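You operate a simulated robot arm through the tools that you are given. There is no shell and no other tool.

Carry out the task below with a simulated robot arm. There is one attempt and no reset: what you move stays moved.

JOB
Sieve the yellow pan's dusty washers back into the yellow parts bin.
Fine: shake over the square tray; pan and sieve back, both empty; spill none; leave the other bins.

Only the result counts: the job must be done as asked and must still hold three seconds after the hand-in. Knocking over, shifting, dropping, spilling or breaking anything else fails it.

ROBOT AND FRAMES
A 7-joint arm with a three-finger gripper, fixed in place. Base frame: the origin is at the foot of the arm, x ahead of it, y to its left, z up; the work surface is at about z = 760. Units: mm, degrees, N and s.
Its first joint turns from -166.0 to 166.0 degrees. Payload 2.69 kg.
Tool frame: the origin (TCP) lies between the finger pads and is the grasp point; the fingertips stand 30 mm ahead of it; z points along the fingers, y is the line along which they close. Largest opening 128 mm; the body of the gripper starts 117 mm behind the TCP.
Orientation is told as [roll, pitch, yaw] about the base's x, y, z axes, in that order, counted from this pose: with the fingers straight down and closing along the base's y, the tool's x points along the base's -x, its y along +y and its z along -z.

CONTROLS
- The arm moves only by the tool arm_command. Its argument "motion" is a list of rows, each a list of 7 numbers: the opening, from 0 (shut) to 1 (fully open), then the shift along the base's x, y, z in units of 150 mm (1.0 is 150 mm), then the turn, a rotation vector about the base's x, y, z in units of 180 degrees (1.0 is 180 degrees). In form: [[claw, x, y, z, rx, ry, rz], ...]. A call has 1 to 20 rows; each row is the pose to reach, as a shift and turn from the pose commanded when the call began. A call with a number of a shift or a turn outside -1 to 1 is refused whole. Each row takes 0.2 s and may step no farther than 50 mm and 8.6 degrees from the row before; otherwise, or with a gripper value out of range, the whole call is refused. A pose out of reach is approached as far as the arm can. The call stops where the force on the tool passes 40 N (or 10 N more than at its start, if that is more) or the arm is blocked; 0.2 s more then pass. The fingers move at their own pace and stop on an object; they squeeze with about 35 N. The grip force told is the motor's: it shows also when the fingers shut on nothing. Time passes only in rows, and 0.2 s behind the last, so rows that repeat a pose let the fingers close. It gives the time, the measured TCP pose, the force on the tool (base axes), the opening and the grip force at its end, in the units of the frame above (readings bear some noise), with the torque about the TCP (base axes, N m) and any sound that the robot's microphone picked up, and new pictures: "views" is both (left out), scene, wrist or none.
- Cameras (640 x 400 px; columns grow to the right, rows downward): "scene" is fixed at [219.5, 498.6, 1496]; the picture's right is [-0.63, -0.78, 0.00], its down [-0.54, 0.44, -0.72] and it looks along [0.56, -0.45, -0.70] (base axes); focal length 329 px, centre (320, 200). "wrist" rides on the gripper at [58, 54, -131] in the tool frame; the picture's right is [-0.68, 0.74, 0.00], its down [-0.62, -0.57, -0.55] and it looks along [-0.40, -0.37, 0.84] (tool axes); focal length 234 px, centre (320, 200). There is no depth. A picture from a camera that has moved, and an enlarged one, comes with that camera's place and axes in the base frame and with its lens.
- slide_trunk(by): slides the trunk up (or, below 0, down) by that many mm; the arm rides with it, the base frame stays. It gives what a move gives, with no picture.
- close_up(camera, box): a new picture of the part [left, top, right, bottom] of that camera's present view, enlarged. No time passes.
- hand_in(): hands the job in; it is judged then, once.

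Places have to be worked out from the pictures, the camera data and where the tool is seen. Open the gripper and draw the arm clear of the work before you hand the job in, unless the task says otherwise.

The tools are called after "Request:" by a JSON object that holds its "method" and its "body". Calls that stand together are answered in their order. arm_command: Moves the arm, as the interface text tells. Its arguments: {"type":"object","properties":{"motion":{"type":"array","items":{"type":"array","items":{"type":"number"}}},"views":{"type":"string","enum":["both","scene","wrist","none"]}},"required":["motion"]} The other tools are called the same way: slide_trunk (by) slides the trunk up or down; close_up (camera, box) takes an enlarged picture of a part of a camera's view; hand_in () hands the job in.

At the start:

```text
clock: 0.0
tool_pos: [668.0, -73.3, 1159.0]
orientation: [0.0, -0.1, -0.1]
contact_force: [-0.4, 0.5, 0.5]
torque: [0.01, -0.01, 0.0]
finger_gap: 128.0
gripper_force: 0.0
trunk travel left (down, up): [-150.0, 200.0]
```

scene: 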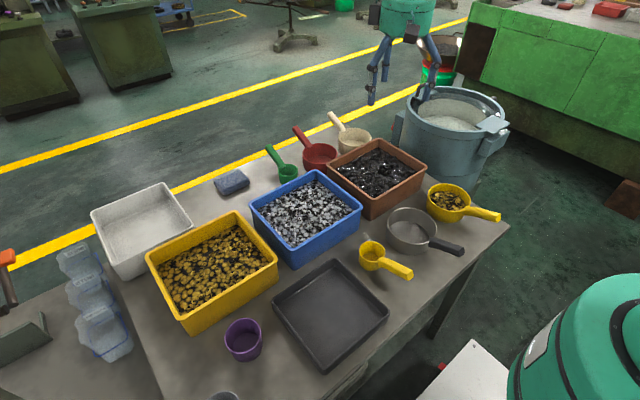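
wrist: 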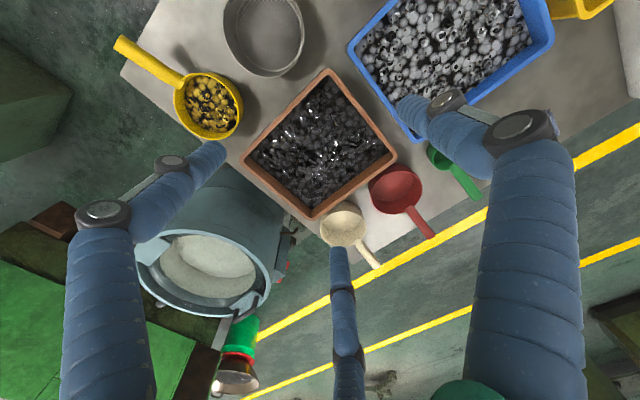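

The overview shows a yellow pan with washers at the right, a steel sieve with a dark handle, a dark square tray, an empty yellow scoop and a yellow bin. I take enlarged pictures first to work out places.

Request:
{"method": "close_up", "body": {"camera": "scene", "box": [340, 160, 520, 290]}}

Request:
{"method": "close_up", "body": {"camera": "scene", "box": [130, 190, 400, 380]}}

Request:
{"method": "close_up", "body": {"camera": "wrist", "box": [100, 0, 400, 190]}}

```text
3.08 times, centred on (430, 225) of scene
camera zoom: at [219.5, 498.6, 1496.0], right [-0.63, -0.78, 0.0], down [-0.54, 0.44, -0.72], along [0.56, -0.45, -0.7], focal length 1013 px, centre (-18, 123)
```

zoom: 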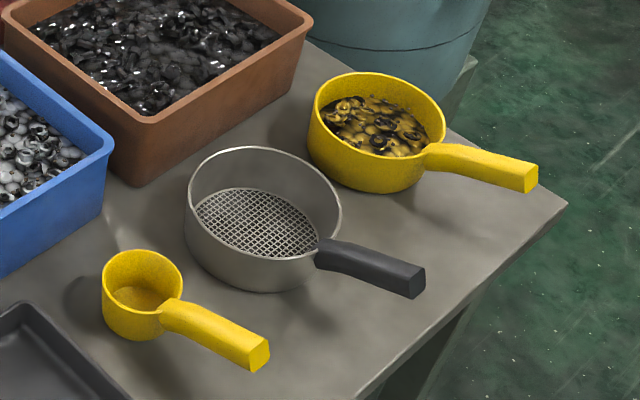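

```text
2.11 times, centred on (265, 285) of scene
camera zoom: at [219.5, 498.6, 1496.0], right [-0.63, -0.78, 0.0], down [-0.54, 0.44, -0.72], along [0.56, -0.45, -0.7], focal length 693 px, centre (436, 21)
```

zoom: 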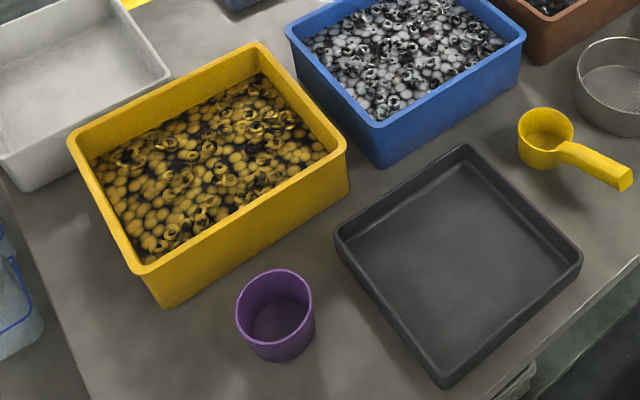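

```text
2.11 times, centred on (250, 95) of wrist
camera zoom: at [610.3, -20.2, 1289.8], right [0.68, 0.74, 0.0], down [0.62, -0.57, 0.55], along [0.4, -0.37, -0.84], focal length 493 px, centre (467, 421)
```

zoom: 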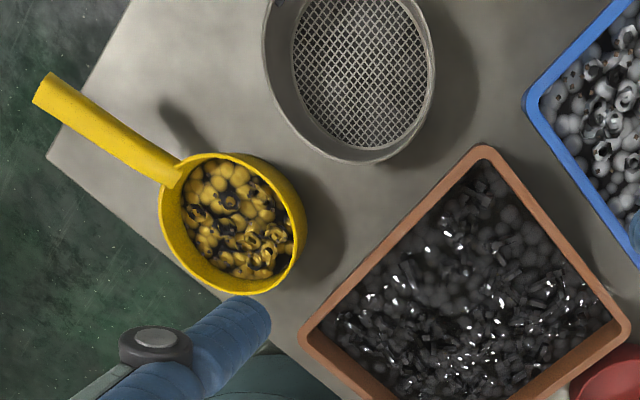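

The pan centre looks to be near [531, -241], the tray roughly x 395–593, y 150–348 and the yellow bin about x 648–858, y 284–525. I bring the wrist camera back and lower to look more closely at the pan and sieve handles.

Request:
{"method": "arm_command", "body": {"motion": [[1, -0.25, -0.05, -0.1, 0, 0, 0], [1, -0.5, -0.1, -0.2, 0, 0, 0], [1, -0.75, -0.13, -0.35, 0, 0, 0], [1, -1.0, -0.17, -0.47, 0, 0, 0]], "views": "wrist"}}

```text
clock: 1.0
tool_pos: [517.2, -99.5, 1091.0]
orientation: [0.1, 0.0, 0.0]
contact_force: [0.2, 0.9, 0.2]
torque: [-0.03, 0.05, 0.0]
finger_gap: 127.8
gripper_force: 0.1
trunk travel left (down, up): [-150.0, 200.0]
camera wrist: at [460.1, -45.8, 1220.9], right [0.68, 0.74, 0.0], down [0.62, -0.57, 0.55], along [0.4, -0.37, -0.84], focal length 234 px, centre (320, 200)
```

wrist: 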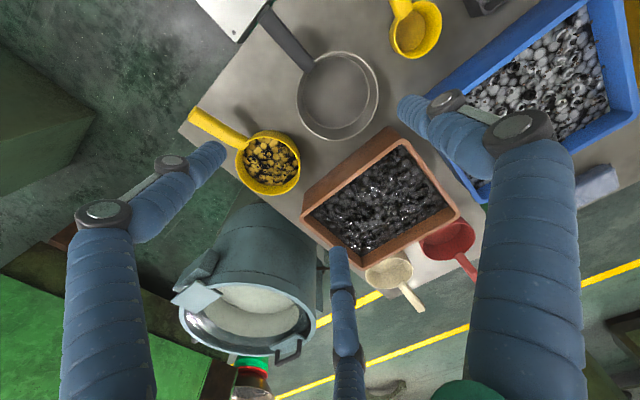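

The wrist picture shows three blue limbs, which doesn't fit a plain two-finger gripper, so I take a closer look at the gripper from the scene camera and at the pan from the wrist.

Request:
{"method": "close_up", "body": {"camera": "scene", "box": [300, 0, 520, 138]}}

Request:
{"method": "close_up", "body": {"camera": "wrist", "box": [170, 0, 470, 190]}}

```text
2.90 times, centred on (410, 69) of scene
camera zoom: at [219.5, 498.6, 1496.0], right [-0.63, -0.78, 0.0], down [-0.54, 0.44, -0.72], along [0.56, -0.45, -0.7], focal length 955 px, centre (59, 580)
```

zoom: 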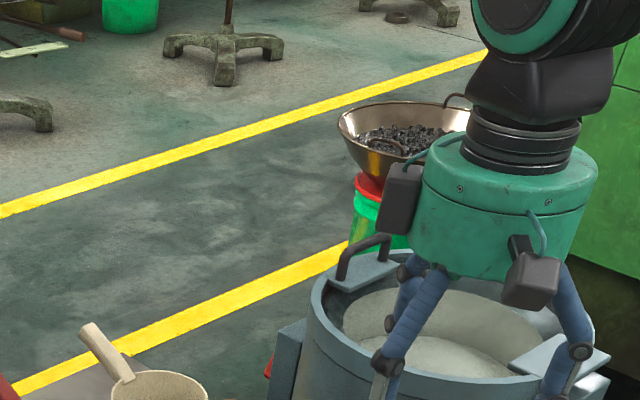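

```text
2.11 times, centred on (320, 95) of wrist
camera zoom: at [460.1, -45.8, 1220.9], right [0.68, 0.74, 0.0], down [0.62, -0.57, 0.55], along [0.4, -0.37, -0.84], focal length 493 px, centre (320, 421)
```

zoom: 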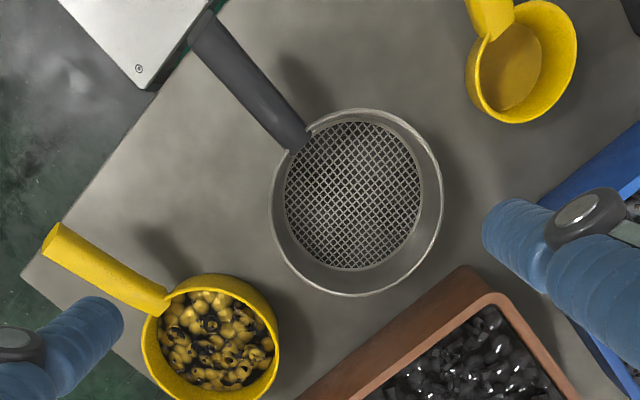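

The hand appears to have three limbs drawn; I close it in free air, half and then fully, to see how the fingers really move.

Request:
{"method": "arm_command", "body": {"motion": [[0.4, 0, 0, 0, 0, 0, 0], [0.4, 0, 0, 0, 0, 0, 0]], "views": "both"}}

Request:
{"method": "arm_command", "body": {"motion": [[0, 0, 0, 0, 0, 0, 0], [0, 0, 0, 0, 0, 0, 0]], "views": "both"}}

```text
clock: 1.6
tool_pos: [516.7, -98.8, 1090.8]
orientation: [-0.1, -0.1, 0.0]
contact_force: [0.2, -0.1, -0.1]
torque: [0.0, 0.04, 0.0]
finger_gap: 51.2
gripper_force: 0.1
trunk travel left (down, up): [-150.0, 200.0]
camera wrist: at [460.0, -45.9, 1220.9], right [0.68, 0.74, 0.0], down [0.62, -0.57, 0.55], along [0.4, -0.37, -0.84], focal length 234 px, centre (320, 200)
```

scene: 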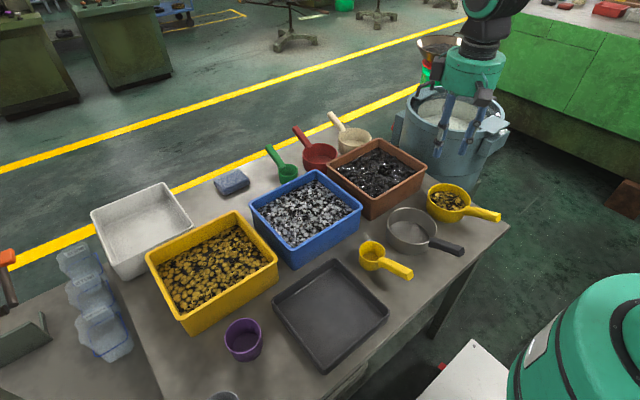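
wrist: 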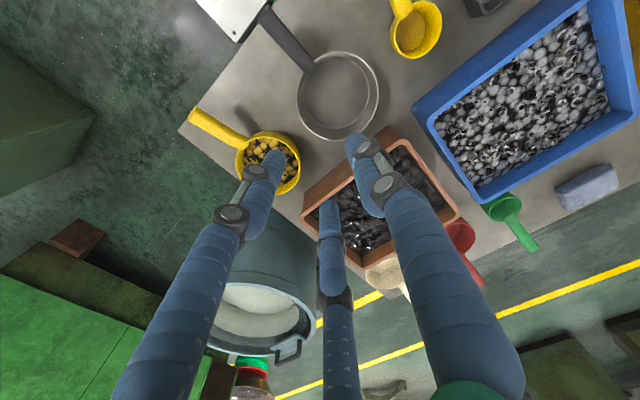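

```text
clock: 2.2
tool_pos: [515.6, -99.5, 1090.6]
orientation: [0.0, 0.0, 0.1]
contact_force: [-0.9, 0.6, -0.4]
torque: [-0.04, 0.05, -0.01]
finger_gap: 2.1
gripper_force: 31.4
trunk travel left (down, up): [-150.0, 200.0]
camera wrist: at [459.9, -46.0, 1221.0], right [0.68, 0.74, 0.0], down [0.62, -0.57, 0.55], along [0.4, -0.37, -0.84], focal length 234 px, centre (320, 200)
```

scene: 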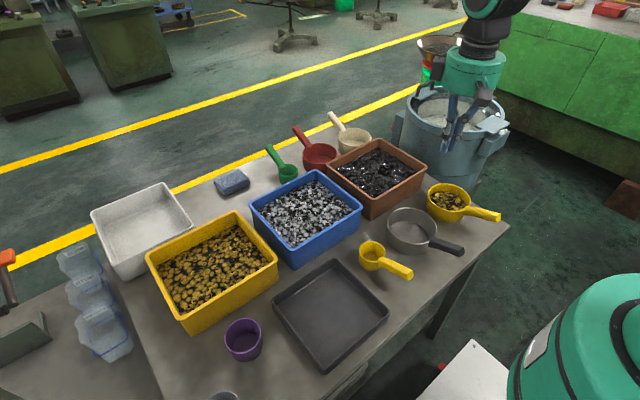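
wrist: 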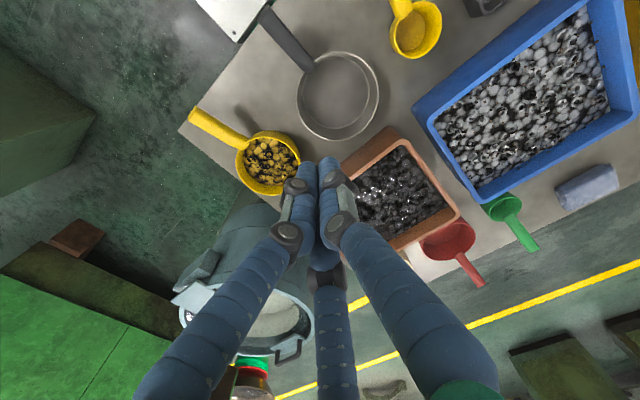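

Visually it is a three-finger hand that converges on the axis at the centre of the wrist picture. Both handles point along -x with the sieve centre near [526, -68]; I test a tilted pose (tool pointing forward-down 45°) above the sieve handle, which also gives me a side view of the handles.

Request:
{"method": "arm_command", "body": {"motion": [[0.4, -0.1, 0.03, -0.12, 0, -0.042, 0], [0.4, -0.2, 0.06, -0.24, 0, -0.084, 0], [0.4, -0.3, 0.1, -0.36, 0, -0.126, 0], [0.4, -0.4, 0.13, -0.48, 0, -0.168, 0], [0.4, -0.5, 0.16, -0.6, 0, -0.21, 0], [0.4, -0.57, 0.19, -0.74, 0, -0.25, 0]], "views": "both"}}

```text
clock: 3.8
tool_pos: [326.6, -33.5, 843.3]
orientation: [7.9, -22.2, -4.3]
contact_force: [1.2, 0.6, 0.0]
torque: [0.03, 0.14, 0.03]
finger_gap: 51.4
gripper_force: 0.2
out of reach, approached as far as the arm can: row 6
trunk travel left (down, up): [-150.0, 200.0]
stopped in row 6: the arm was blocked; the commanded pose is now the measured one
camera wrist: at [226.1, 8.5, 948.8], right [0.64, 0.68, 0.35], down [0.35, -0.66, 0.66], along [0.68, -0.31, -0.66], focal length 234 px, centre (320, 200)
```

scene: 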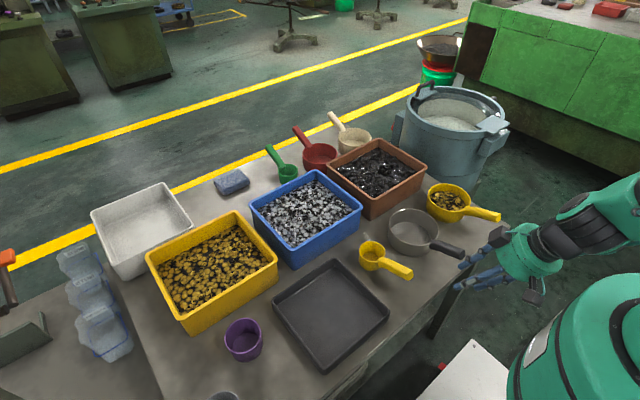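
wrist: 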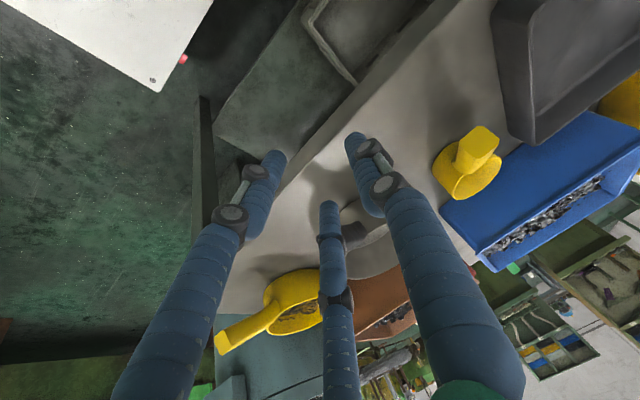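

The 45° tilt that close to the base was out of reach and the arm sagged low toward the sieve handle end, apparently without touching anything. I retreat straight up first.

Request:
{"method": "arm_command", "body": {"motion": [[0.4, 0, 0, 0.2, 0, 0, 0], [0.4, 0, 0, 0.4, 0, 0, 0], [0.4, 0, 0, 0.65, 0, 0, 0], [0.4, 0, 0, 0.9, 0, 0, 0]], "views": "both"}}

Request:
{"method": "close_up", "body": {"camera": "scene", "box": [340, 160, 520, 290]}}

```text
clock: 4.8
tool_pos: [326.5, -36.4, 981.4]
orientation: [7.9, -22.2, -4.2]
contact_force: [-0.6, -0.1, -0.4]
torque: [-0.03, 0.01, 0.03]
finger_gap: 51.0
gripper_force: 0.0
trunk travel left (down, up): [-150.0, 200.0]
camera wrist: at [224.9, 6.5, 1085.2], right [0.64, 0.68, 0.35], down [0.35, -0.66, 0.66], along [0.69, -0.31, -0.66], focal length 234 px, centre (320, 200)
```

scene: 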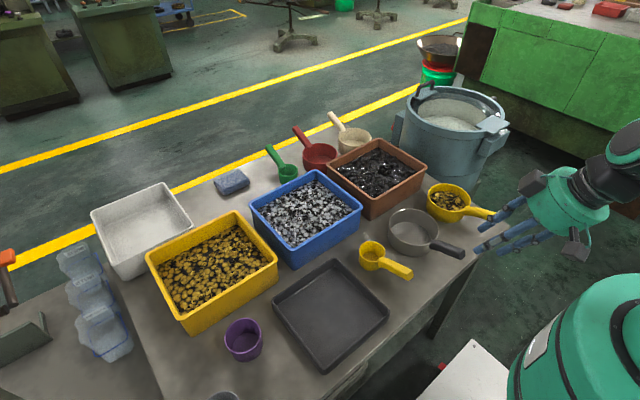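
wrist: 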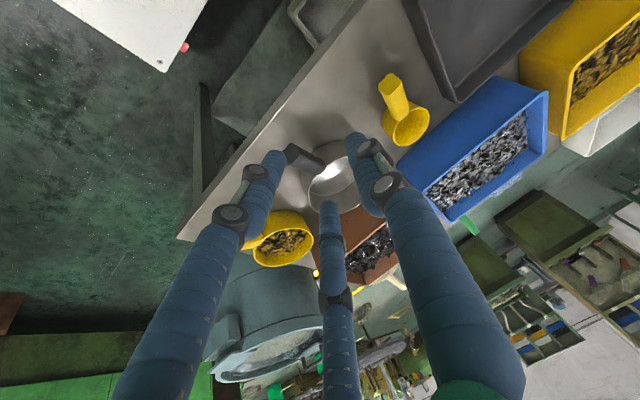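

```text
3.08 times, centred on (430, 225) of scene
camera zoom: at [219.5, 498.6, 1496.0], right [-0.63, -0.78, 0.0], down [-0.54, 0.44, -0.72], along [0.56, -0.45, -0.7], focal length 1013 px, centre (-18, 123)
```

zoom: 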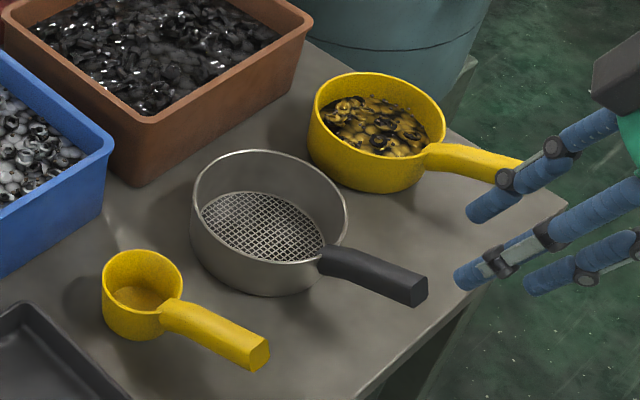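

The sieve seems to have been nudged by a few millimetres (rim left edge 185→191 in the same zoom); I'll return it to its original spot at the end using these pictures. Now I bring the arm back up to a straight-down pose.

Request:
{"method": "arm_command", "body": {"motion": [[0.4, 0.1, -0.03, 0.25, 0, 0, 0], [0.4, 0.3, -0.08, 0.4, -0.013, 0.042, 0.005], [0.4, 0.55, -0.15, 0.6, -0.026, 0.083, 0.01], [0.4, 0.8, -0.22, 0.8, -0.0394, 0.125, 0.0148]], "views": "none"}}

Request:
{"method": "close_up", "body": {"camera": "scene", "box": [340, 160, 520, 290]}}

```text
clock: 5.8
tool_pos: [449.0, -69.1, 1098.2]
orientation: [-0.1, 0.4, -0.1]
contact_force: [2.3, -0.1, -1.2]
torque: [0.05, 0.34, -0.02]
finger_gap: 51.3
gripper_force: 0.1
trunk travel left (down, up): [-150.0, 200.0]
```

```text
3.08 times, centred on (430, 225) of scene
camera zoom: at [219.5, 498.6, 1496.0], right [-0.63, -0.78, 0.0], down [-0.54, 0.44, -0.72], along [0.56, -0.45, -0.7], focal length 1013 px, centre (-18, 123)
```

zoom: 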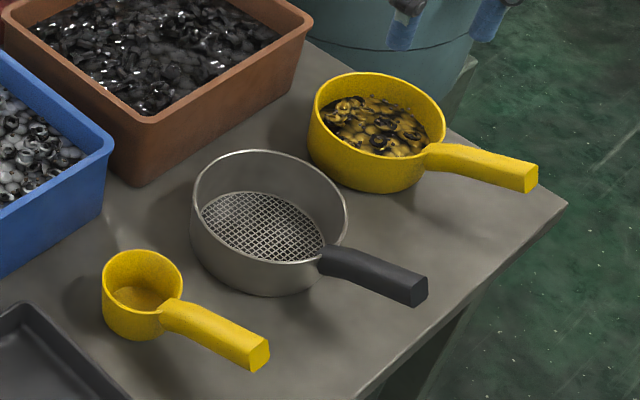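

The sieve slid about 6 mm toward -x and is standing flat. Next I test, high above everything, the orientations I plan to use for pouring: yaw -90°, then tilting about x.

Request:
{"method": "arm_command", "body": {"motion": [[0.4, 0.03, 0.09, 0.0, 0, 0, -0.0455], [0.4, 0.05, 0.18, 0.0, 0, 0, -0.091], [0.4, 0.08, 0.27, 0.0, 0, 0, -0.1364], [0.4, 0.11, 0.36, 0.0, 0, 0, -0.1818], [0.4, 0.13, 0.45, 0.0, 0, 0, -0.2273], [0.4, 0.16, 0.55, 0.0, 0, 0, -0.2727], [0.4, 0.19, 0.64, 0.0, 0, 0, -0.3182], [0.4, 0.22, 0.73, 0.0, 0, 0, -0.3636], [0.4, 0.25, 0.82, 0.0, 0, 0, -0.4091], [0.4, 0.28, 0.91, 0.0, 0, 0, -0.4545], [0.4, 0.3, 1.0, 0.0, 0, 0, -0.5]], "views": "both"}}

```text
clock: 8.2
tool_pos: [493.1, 82.0, 1100.7]
orientation: [-0.3, -0.1, -90.1]
contact_force: [0.8, -0.6, 0.6]
torque: [-0.01, 0.0, -0.01]
finger_gap: 51.5
gripper_force: 0.1
trunk travel left (down, up): [-150.0, 200.0]
camera wrist: at [547.5, 141.3, 1230.7], right [0.74, -0.68, 0.0], down [-0.57, -0.61, 0.55], along [-0.37, -0.4, -0.84], focal length 234 px, centre (320, 200)
```

scene: 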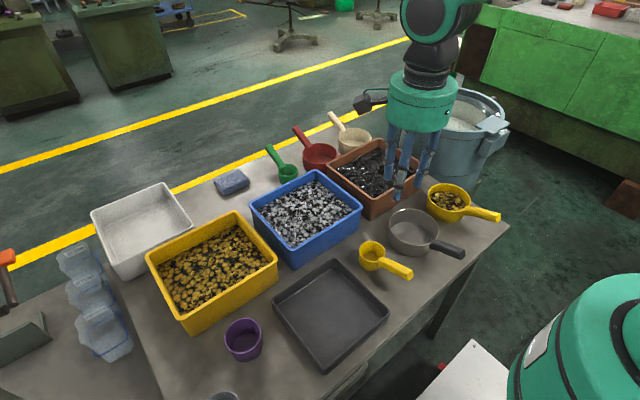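
wrist: 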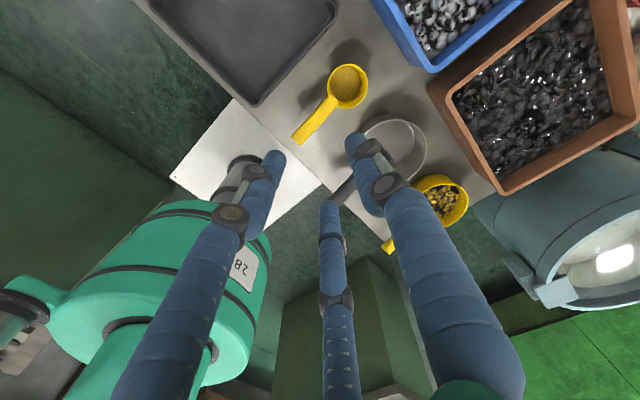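

Yaw -90° is fine. Now I test tilting about x toward +100° at this height (wrist swinging to the -y side).

Request:
{"method": "arm_command", "body": {"motion": [[0.4, 0, 0.03, 0, 0.046, 0, 0], [0.4, 0, 0.06, 0, 0.092, 0, 0], [0.4, 0, 0.09, 0, 0.138, 0, 0], [0.4, 0, 0.12, 0, 0.184, 0, 0], [0.4, 0, 0.15, 0, 0.23, 0, 0], [0.4, 0, 0.18, 0, 0.276, 0, 0], [0.4, 0, 0.21, 0, 0.322, 0, 0], [0.4, 0, 0.24, 0, 0.368, 0, 0], [0.4, 0, 0.27, 0, 0.414, 0, 0], [0.4, 0, 0.3, 0, 0.46, 0, 0], [0.4, 0, 0.33, 0, 0.506, 0, 0], [0.4, 0, 0.36, 0, 0.552, 0, 0]], "views": "both"}}

```text
clock: 10.8
tool_pos: [493.0, 136.8, 1099.8]
orientation: [179.4, 80.5, 89.5]
contact_force: [-0.4, -0.6, 0.4]
torque: [-0.03, -0.03, -0.01]
finger_gap: 51.2
gripper_force: 0.1
trunk travel left (down, up): [-150.0, 200.0]
camera wrist: at [548.1, -2.7, 1135.4], right [0.74, 0.11, -0.67], down [-0.56, -0.44, -0.7], along [-0.37, 0.89, -0.26], focal length 234 px, centre (320, 200)
```

scene: 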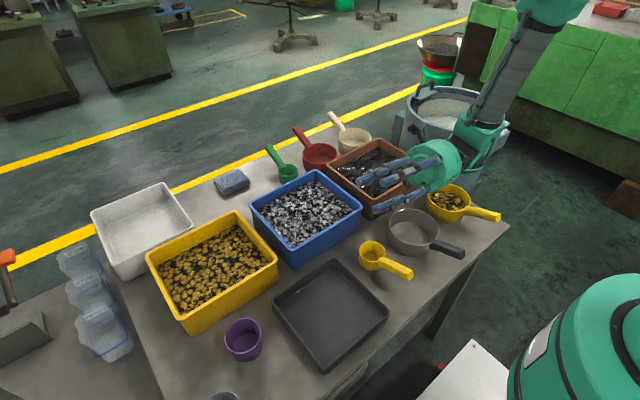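
wrist: 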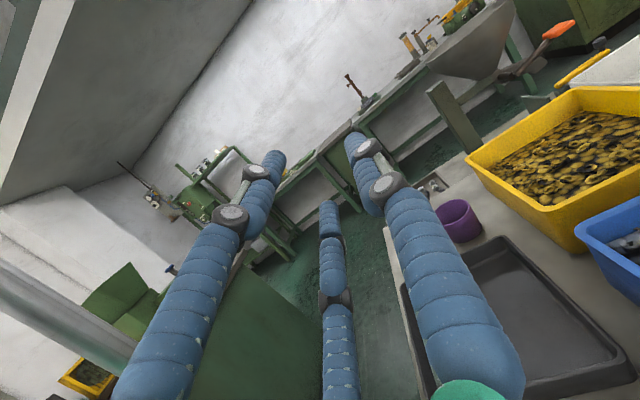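

The tilted pose is reachable, so a forward pitch pour with the pan heading -y should work. I turn back to straight down.

Request:
{"method": "arm_command", "body": {"motion": [[1, 0, -0.03, 0, -0.046, 0, 0], [1, 0, -0.06, 0, -0.092, 0, 0], [1, 0, -0.09, 0, -0.138, 0, 0], [1, 0, -0.12, 0, -0.184, 0, 0], [1, 0, -0.15, 0, -0.23, 0, 0], [1, 0, -0.18, 0, -0.276, 0, 0], [1, 0, -0.21, 0, -0.322, 0, 0], [1, 0, -0.24, 0, -0.368, 0, 0], [1, 0, -0.27, 0, -0.414, 0, 0], [1, 0, -0.3, 0, -0.46, 0, 0], [1, 0, -0.33, 0, -0.506, 0, 0], [1, 0, -0.36, 0, -0.552, 0, 0]], "views": "none"}}

Request:
{"method": "arm_command", "body": {"motion": [[1, -0.03, -0.09, -0.05, 0, 0, 0.0455], [1, -0.06, -0.18, -0.1, 0, 0, 0.091], [1, -0.09, -0.27, -0.15, 0, 0, 0.1364], [1, -0.13, -0.36, -0.2, 0, 0, 0.1818], [1, -0.17, -0.45, -0.25, 0, 0, 0.2273], [1, -0.21, -0.55, -0.3, 0, 0, 0.2727], [1, -0.25, -0.64, -0.35, 0, 0, 0.3182], [1, -0.3, -0.73, -0.4, 0, 0, 0.3636], [1, -0.35, -0.82, -0.45, 0, 0, 0.4091], [1, -0.4, -0.91, -0.5, 0, 0, 0.4545], [1, -0.45, -1.0, -0.55, 0, 0, 0.5]], "views": "both"}}

```text
clock: 13.4
tool_pos: [492.0, 83.9, 1101.4]
orientation: [-0.1, -0.1, -89.8]
contact_force: [-0.7, 1.1, -0.7]
torque: [0.02, 0.01, 0.01]
finger_gap: 128.1
gripper_force: 0.1
trunk travel left (down, up): [-150.0, 200.0]
```

```text
clock: 15.8
tool_pos: [424.3, -67.0, 1017.8]
orientation: [-0.3, 0.0, 0.1]
contact_force: [0.2, 0.0, 0.4]
torque: [-0.02, 0.0, 0.02]
finger_gap: 127.9
gripper_force: 0.2
trunk travel left (down, up): [-150.0, 200.0]
camera wrist: at [367.3, -13.7, 1147.7], right [0.67, 0.74, 0.0], down [0.62, -0.56, 0.55], along [0.4, -0.37, -0.84], focal length 234 px, centre (320, 200)
```

scene: 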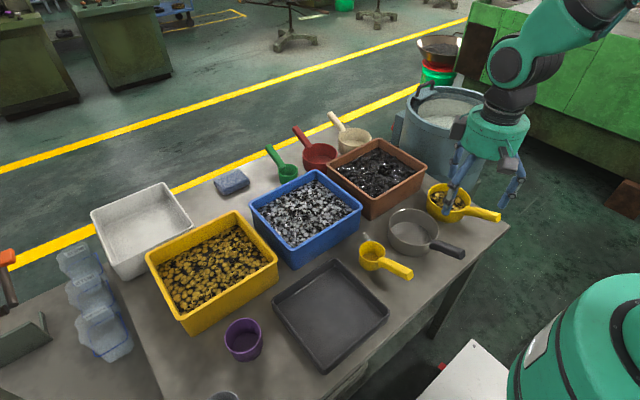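
wrist: 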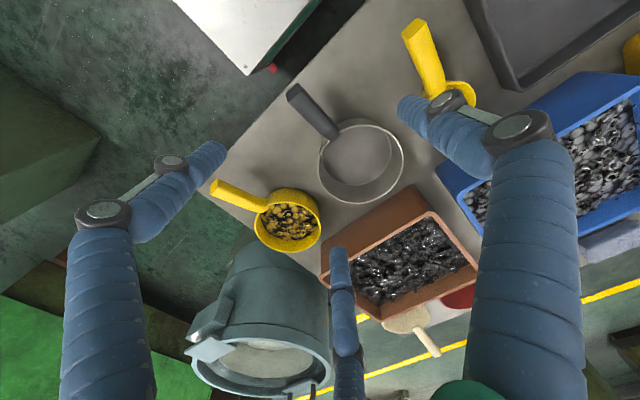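

I'm above the sieve handle, straight down. I take enlarged pictures to fix the handle's line and height.

Request:
{"method": "close_up", "body": {"camera": "wrist", "box": [240, 50, 440, 220]}}

Request:
{"method": "close_up", "body": {"camera": "scene", "box": [370, 190, 510, 280]}}

```text
2.35 times, centred on (340, 135) of wrist
camera zoom: at [367.3, -13.7, 1147.7], right [0.67, 0.74, 0.0], down [0.62, -0.56, 0.55], along [0.4, -0.37, -0.84], focal length 551 px, centre (273, 353)
```

zoom: 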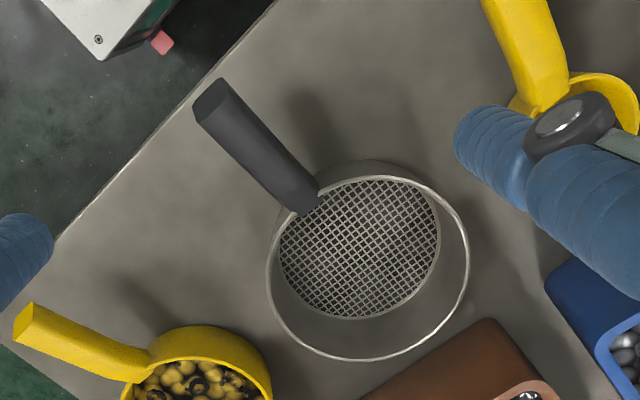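

```text
4.44 times, centred on (440, 235) of scene
camera zoom: at [219.5, 498.6, 1496.0], right [-0.63, -0.78, 0.0], down [-0.54, 0.44, -0.72], along [0.56, -0.45, -0.7], focal length 1464 px, centre (-213, 44)
```

zoom: 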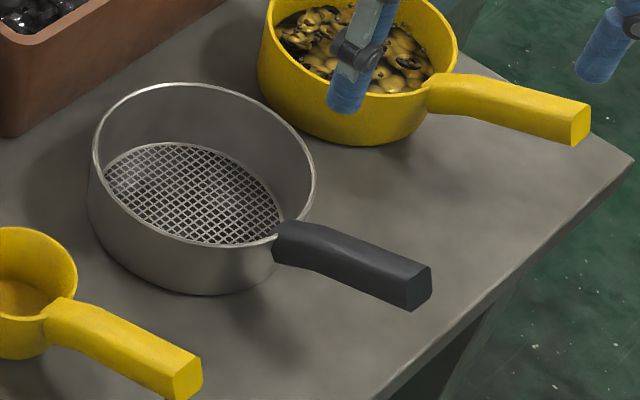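

The sieve handle is about 21 mm wide, rises at ~22° outward, from ~z 822 at the rim to ~853 at its end, with centreline y≈-69. I descend to about 60 mm above the grasp point at x≈422 and check the alignment.

Request:
{"method": "arm_command", "body": {"motion": [[0.5, 0, 0, -0.2, 0, 0, 0], [0.5, 0, -0.01, -0.4, 0, 0, 0], [0.5, 0, -0.013, -0.6, 0, 0, 0], [0.5, 0, -0.013, -0.8, 0, 0, 0], [0.5, 0, -0.013, -0.85, 0, 0, 0]], "views": "both"}}

Request:
{"method": "close_up", "body": {"camera": "scene", "box": [370, 150, 530, 280]}}

```text
clock: 17.0
tool_pos: [424.2, -69.5, 890.8]
orientation: [-0.2, 0.0, 0.0]
contact_force: [1.1, -0.9, 0.5]
torque: [0.02, 0.06, -0.02]
finger_gap: 64.1
gripper_force: 0.1
trunk travel left (down, up): [-150.0, 200.0]
camera wrist: at [367.2, -15.7, 1020.0], right [0.68, 0.74, 0.0], down [0.62, -0.56, 0.55], along [0.4, -0.37, -0.84], focal length 234 px, centre (320, 200)
```

scene: 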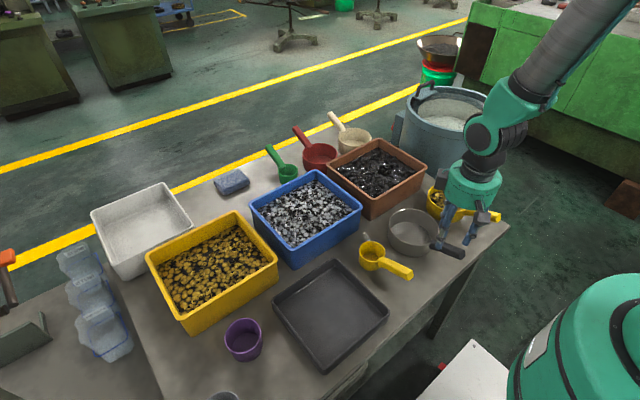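
wrist: 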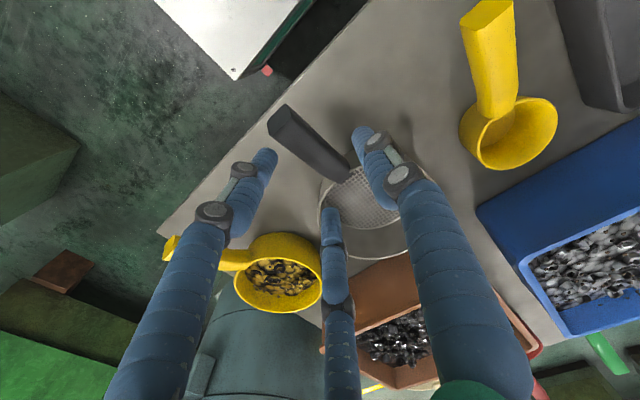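

```text
3.08 times, centred on (450, 215) of scene
camera zoom: at [219.5, 498.6, 1496.0], right [-0.63, -0.78, 0.0], down [-0.54, 0.44, -0.72], along [0.56, -0.45, -0.7], focal length 1013 px, centre (-80, 154)
```

zoom: 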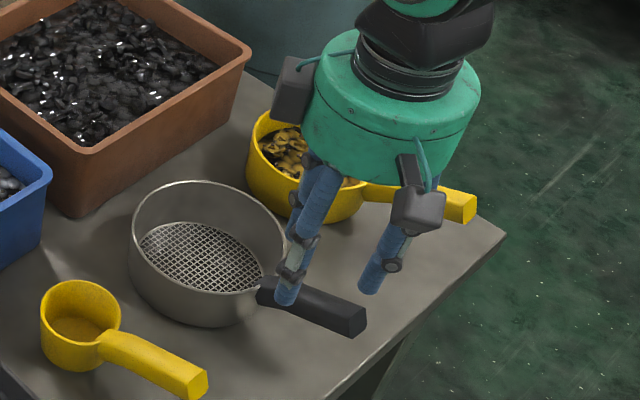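

The handle centreline lies under the tool axis. I shift 12 mm toward the handle end to keep clear of the sieve rim, descend to z≈830 and close.

Request:
{"method": "arm_command", "body": {"motion": [[0.5, -0.08, 0, 0, 0, 0, 0], [0.5, -0.08, 0, -0.15, 0, 0, 0], [0.5, -0.08, 0, -0.3, 0, 0, 0], [0.5, -0.08, 0, -0.405, 0, 0, 0], [0.5, -0.08, 0, -0.405, 0, 0, 0]], "views": "both"}}

Request:
{"method": "close_up", "body": {"camera": "scene", "box": [370, 150, 530, 280]}}

```text
clock: 18.2
tool_pos: [411.5, -67.5, 827.4]
orientation: [-0.2, 0.1, 0.0]
contact_force: [0.2, 0.2, 1.3]
torque: [0.0, 0.02, -0.04]
finger_gap: 64.1
gripper_force: 0.1
trunk travel left (down, up): [-150.0, 200.0]
camera wrist: at [355.2, -14.8, 958.2], right [0.68, 0.74, 0.0], down [0.62, -0.56, 0.55], along [0.4, -0.37, -0.84], focal length 234 px, centre (320, 200)
```

scene: 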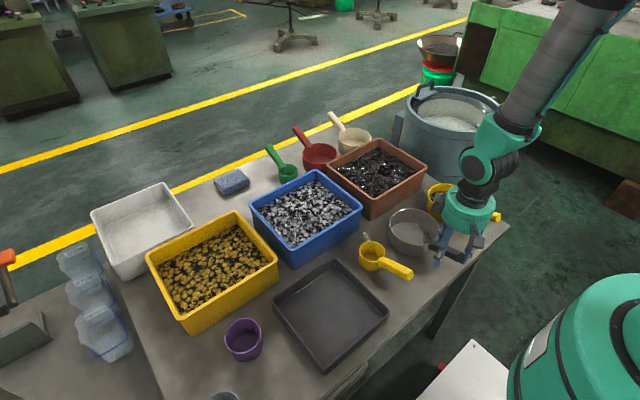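
wrist: 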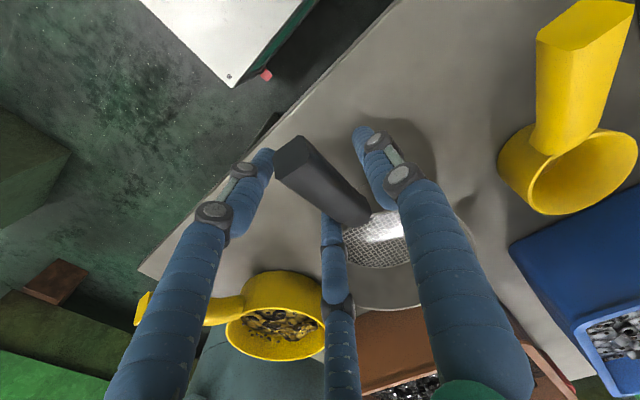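

```text
3.08 times, centred on (450, 215) of scene
camera zoom: at [219.5, 498.6, 1496.0], right [-0.63, -0.78, 0.0], down [-0.54, 0.44, -0.72], along [0.56, -0.45, -0.7], focal length 1013 px, centre (-80, 154)
```

zoom: 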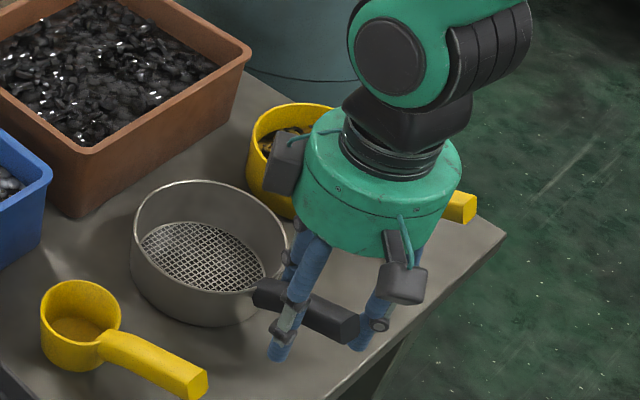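

The handle lies between the fingers with no contact so far. I close the grip.

Request:
{"method": "arm_command", "body": {"motion": [[0.3, 0, 0, 0, 0, 0, 0], [0.15, 0, 0, 0, 0, 0, 0], [0, 0, 0, 0, 0, 0, 0], [0, 0, 0, 0, 0, 0, 0]], "views": "wrist"}}

Request:
{"method": "close_up", "body": {"camera": "scene", "box": [370, 150, 530, 280]}}

```text
clock: 19.2
tool_pos: [411.3, -69.0, 829.1]
orientation: [-0.2, 0.0, 0.0]
contact_force: [0.1, 1.1, 0.4]
torque: [0.03, -0.1, 0.12]
finger_gap: 34.6
gripper_force: 35.4
trunk travel left (down, up): [-150.0, 200.0]
camera wrist: at [355.1, -14.8, 958.4], right [0.68, 0.74, 0.0], down [0.62, -0.56, 0.55], along [0.4, -0.37, -0.84], focal length 234 px, centre (320, 200)
```

wrist: 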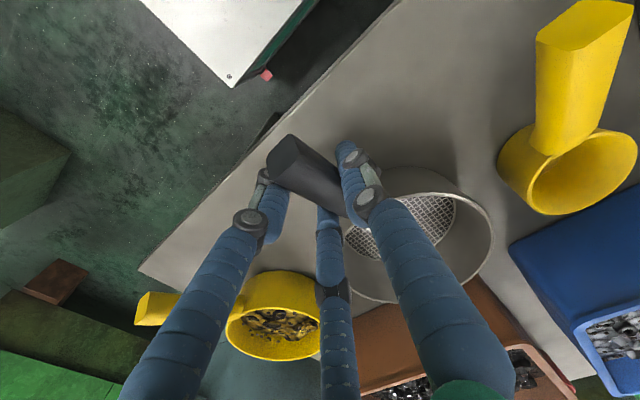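

```text
3.08 times, centred on (450, 215) of scene
camera zoom: at [219.5, 498.6, 1496.0], right [-0.63, -0.78, 0.0], down [-0.54, 0.44, -0.72], along [0.56, -0.45, -0.7], focal length 1013 px, centre (-80, 154)
```

zoom: 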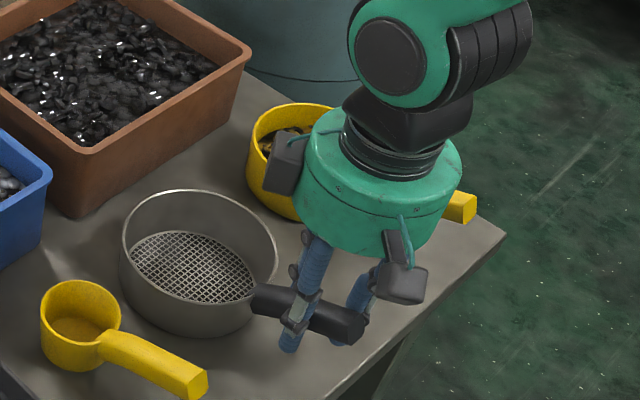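

The grip holds (gap 34.6 mm, 35 N), though closing turned the sieve a few degrees. I lift it slowly by 20 mm and look at whether it stays level.

Request:
{"method": "arm_command", "body": {"motion": [[0, 0, 0, 0.03, 0, 0, 0], [0, 0, 0, 0.07, 0, 0, 0], [0, 0, 0, 0.13, 0, 0, 0], [0, 0, 0, 0.2, 0, 0, 0], [0, 0, 0, 0.2, 0, 0, 0]], "views": "both"}}

Request:
{"method": "close_up", "body": {"camera": "scene", "box": [370, 150, 530, 280]}}

```text
clock: 20.4
tool_pos: [412.9, -70.2, 860.0]
orientation: [-0.2, 0.0, 0.0]
contact_force: [-0.2, 0.5, -2.0]
torque: [-0.03, 0.2, -0.02]
finger_gap: 34.4
gripper_force: 35.4
trunk travel left (down, up): [-150.0, 200.0]
camera wrist: at [355.7, -16.0, 989.3], right [0.68, 0.74, 0.0], down [0.62, -0.56, 0.55], along [0.4, -0.37, -0.84], focal length 234 px, centre (320, 200)
```

scene: 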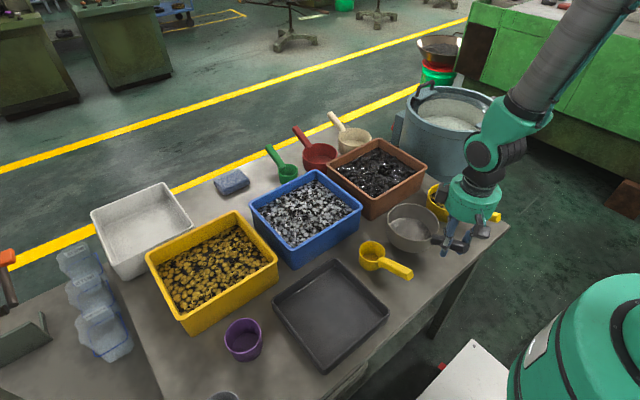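
wrist: 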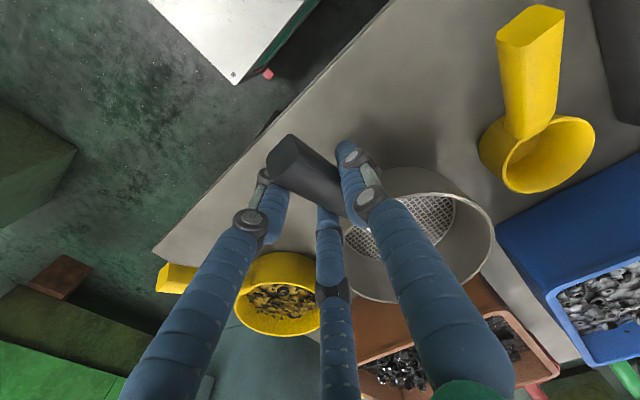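

```text
3.08 times, centred on (450, 215) of scene
camera zoom: at [219.5, 498.6, 1496.0], right [-0.63, -0.78, 0.0], down [-0.54, 0.44, -0.72], along [0.56, -0.45, -0.7], focal length 1013 px, centre (-80, 154)
```

zoom: 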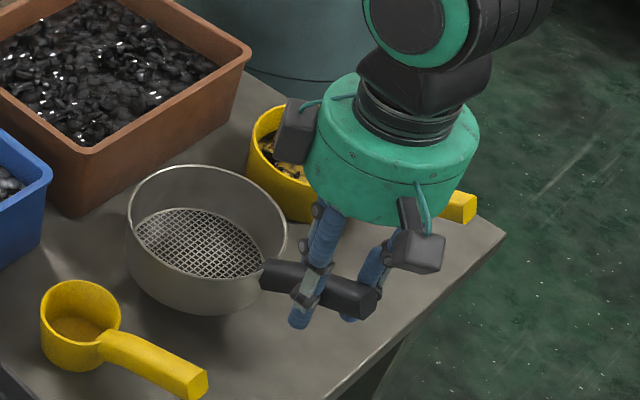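

The sieve is firmly held (about 2 N) and level. I lift it over the scoop's height and swing it toward the tray, yawing so its handle will point to -y.

Request:
{"method": "arm_command", "body": {"motion": [[0, 0, 0, 0.15, 0, 0, 0], [0, 0, 0, 0.3, 0, 0, 0], [0, 0, 0, 0.467, 0, 0, 0], [0, 0.053, 0.119, 0.467, 0, 0, 0.0417], [0, 0.107, 0.238, 0.467, 0, 0, 0.0833], [0, 0.16, 0.357, 0.467, 0, 0, 0.125], [0, 0.213, 0.476, 0.467, 0, 0, 0.1667], [0, 0.267, 0.594, 0.467, 0, 0, 0.2083], [0, 0.32, 0.713, 0.467, 0, 0, 0.25]], "views": "scene"}}

Request:
{"method": "arm_command", "body": {"motion": [[0, 0.053, 0.119, 0, 0, 0, 0.0417], [0, 0.107, 0.238, 0, 0, 0, 0.0833], [0, 0.16, 0.357, 0, 0, 0, 0.125], [0, 0.213, 0.476, 0, 0, 0, 0.1667], [0, 0.267, 0.594, 0, 0, 0, 0.2083], [0, 0.32, 0.713, 0, 0, 0, 0.25], [0, 0.32, 0.713, 0, 0, 0, 0.25]], "views": "both"}}

```text
clock: 22.4
tool_pos: [460.6, 38.1, 928.6]
orientation: [-0.1, 0.1, 45.1]
contact_force: [0.0, 0.0, -2.7]
torque: [-0.16, 0.12, -0.02]
finger_gap: 34.3
gripper_force: 35.0
trunk travel left (down, up): [-150.0, 200.0]
```

scene: 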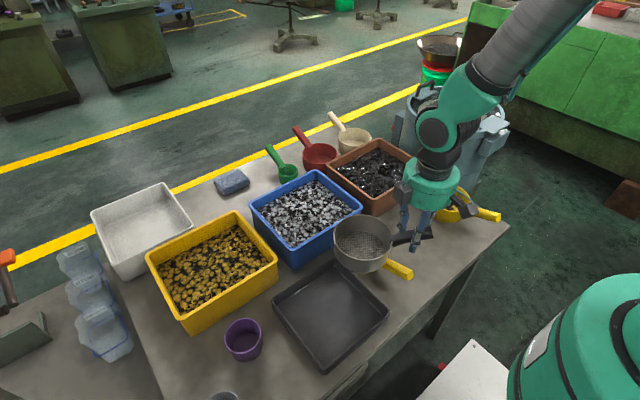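

```text
clock: 24.0
tool_pos: [509.0, 145.1, 928.0]
orientation: [-0.2, 0.1, 90.1]
contact_force: [0.6, 0.3, -1.7]
torque: [-0.25, -0.01, -0.02]
finger_gap: 34.3
gripper_force: 34.9
trunk travel left (down, up): [-150.0, 200.0]
camera wrist: at [456.1, 86.4, 1058.6], right [-0.74, 0.68, 0.0], down [0.56, 0.62, 0.55], along [0.37, 0.4, -0.84], focal length 234 px, centre (320, 200)
```

scene: 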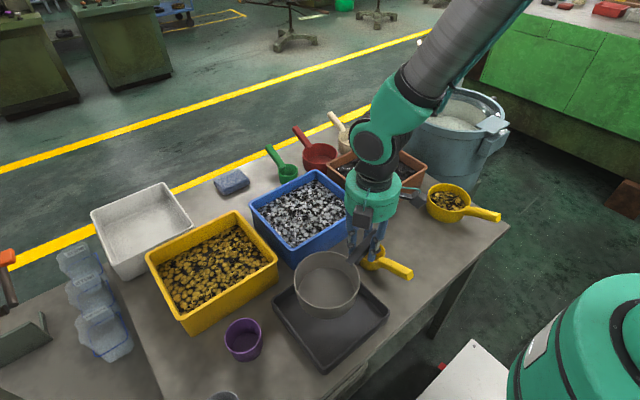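
wrist: 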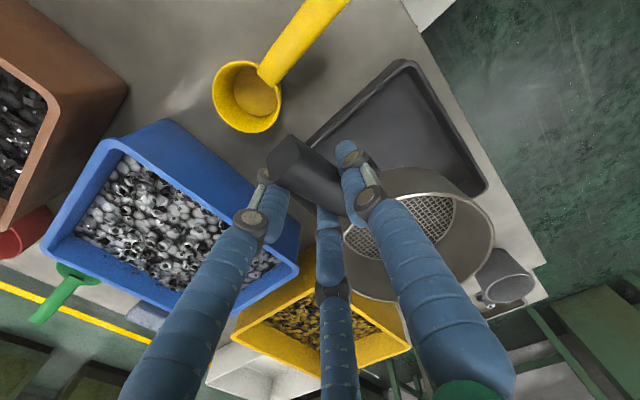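

The sieve hovers over the tray with its centre near [496, 252]. I lower it toward the tray floor.

Request:
{"method": "arm_command", "body": {"motion": [[0, 0, -0.01, -0.13, 0, 0, 0], [0, 0, -0.01, -0.26, 0, 0, 0], [0, 0, -0.01, -0.4, 0, 0, 0], [0, 0, -0.01, -0.5, 0, 0, 0], [0, 0, -0.01, -0.57, 0, 0, 0], [0, 0, -0.01, -0.6, 0, 0, 0]], "views": "both"}}

Request:
{"method": "close_up", "body": {"camera": "scene", "box": [250, 200, 430, 380]}}

```text
clock: 25.4
tool_pos: [509.5, 143.4, 839.2]
orientation: [-0.1, 0.0, 90.0]
contact_force: [-0.1, 0.0, -2.5]
torque: [-0.24, 0.0, 0.04]
finger_gap: 34.3
gripper_force: 34.5
trunk travel left (down, up): [-150.0, 200.0]
camera wrist: at [455.9, 84.1, 969.2], right [-0.74, 0.68, 0.0], down [0.56, 0.62, 0.55], along [0.37, 0.4, -0.84], focal length 234 px, centre (320, 200)
```

scene: 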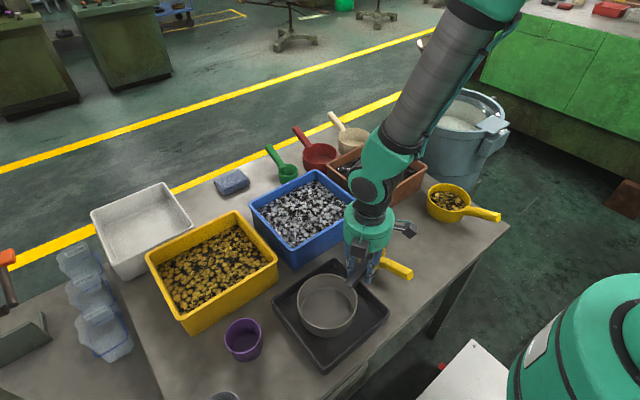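
wrist: 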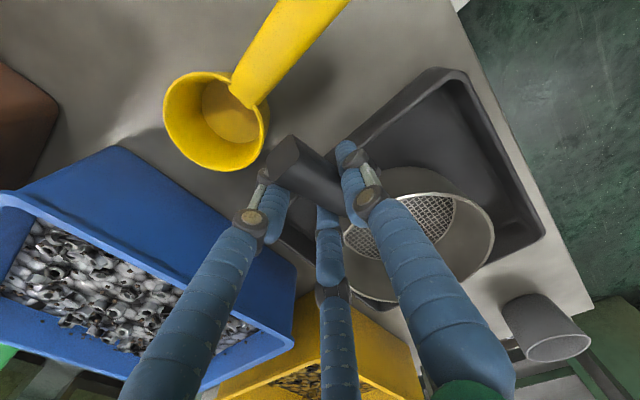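

```text
2.22 times, centred on (340, 290) of scene
camera zoom: at [219.5, 498.6, 1496.0], right [-0.63, -0.78, 0.0], down [-0.54, 0.44, -0.72], along [0.56, -0.45, -0.7], focal length 732 px, centre (276, 0)
```

zoom: 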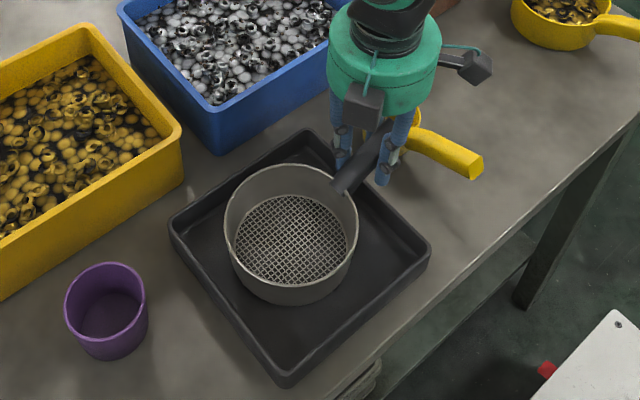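

The sieve hangs just above the tray floor, inside the tray. I lower it a few more millimetres to make contact.

Request:
{"method": "arm_command", "body": {"motion": [[0, 0, 0, -0.015, 0, 0, 0], [0, 0, 0, -0.03, 0, 0, 0], [0, 0, 0, -0.03, 0, 0, 0]], "views": "none"}}

```text
clock: 26.2
tool_pos: [509.0, 143.7, 835.8]
orientation: [-0.2, 0.0, 90.0]
contact_force: [-0.7, -2.2, 5.0]
torque: [0.81, 0.06, 0.09]
finger_gap: 34.2
gripper_force: 35.1
trunk travel left (down, up): [-150.0, 200.0]
```

Contact is felt (5 N up), so the sieve rests on the tray floor. I release it gently.

Request:
{"method": "arm_command", "body": {"motion": [[0.3, 0, 0, 0, 0, 0, 0], [0.4, 0, 0, 0, 0, 0, 0], [0.5, 0, 0, 0, 0, 0, 0], [0.5, 0, 0, 0, 0, 0, 0]], "views": "both"}}

Request:
{"method": "close_up", "body": {"camera": "scene", "box": [250, 200, 430, 380]}}

```text
clock: 27.2
tool_pos: [509.9, 142.8, 834.8]
orientation: [-0.3, 0.0, 90.0]
contact_force: [-0.2, -0.2, -0.1]
torque: [0.01, -0.04, 0.01]
finger_gap: 64.1
gripper_force: 0.0
trunk travel left (down, up): [-150.0, 200.0]
camera wrist: at [456.4, 84.5, 964.9], right [-0.74, 0.68, 0.0], down [0.56, 0.62, 0.55], along [0.37, 0.4, -0.84], focal length 234 px, centre (320, 200)
```

scene: 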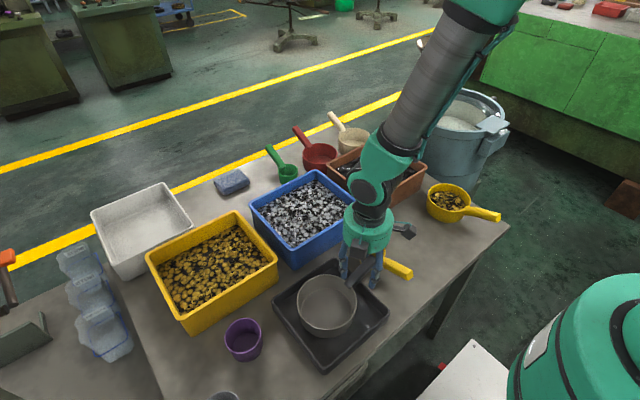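
wrist: 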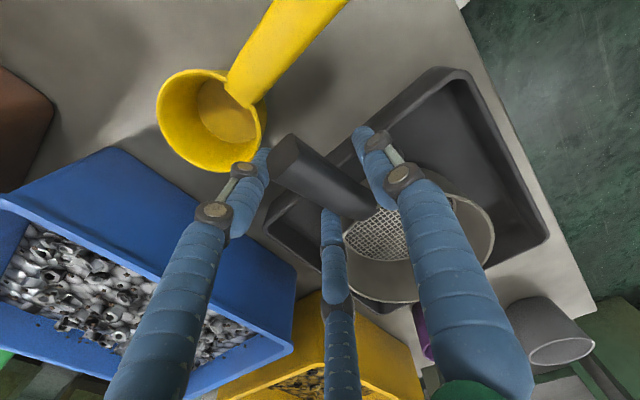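

```text
2.22 times, centred on (340, 290) of scene
camera zoom: at [219.5, 498.6, 1496.0], right [-0.63, -0.78, 0.0], down [-0.54, 0.44, -0.72], along [0.56, -0.45, -0.7], focal length 732 px, centre (276, 0)
```

zoom: 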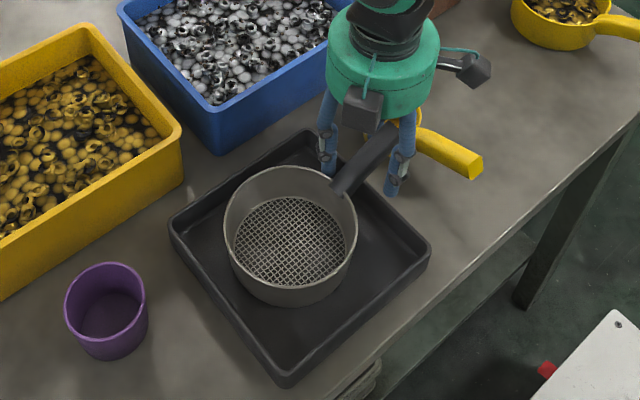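

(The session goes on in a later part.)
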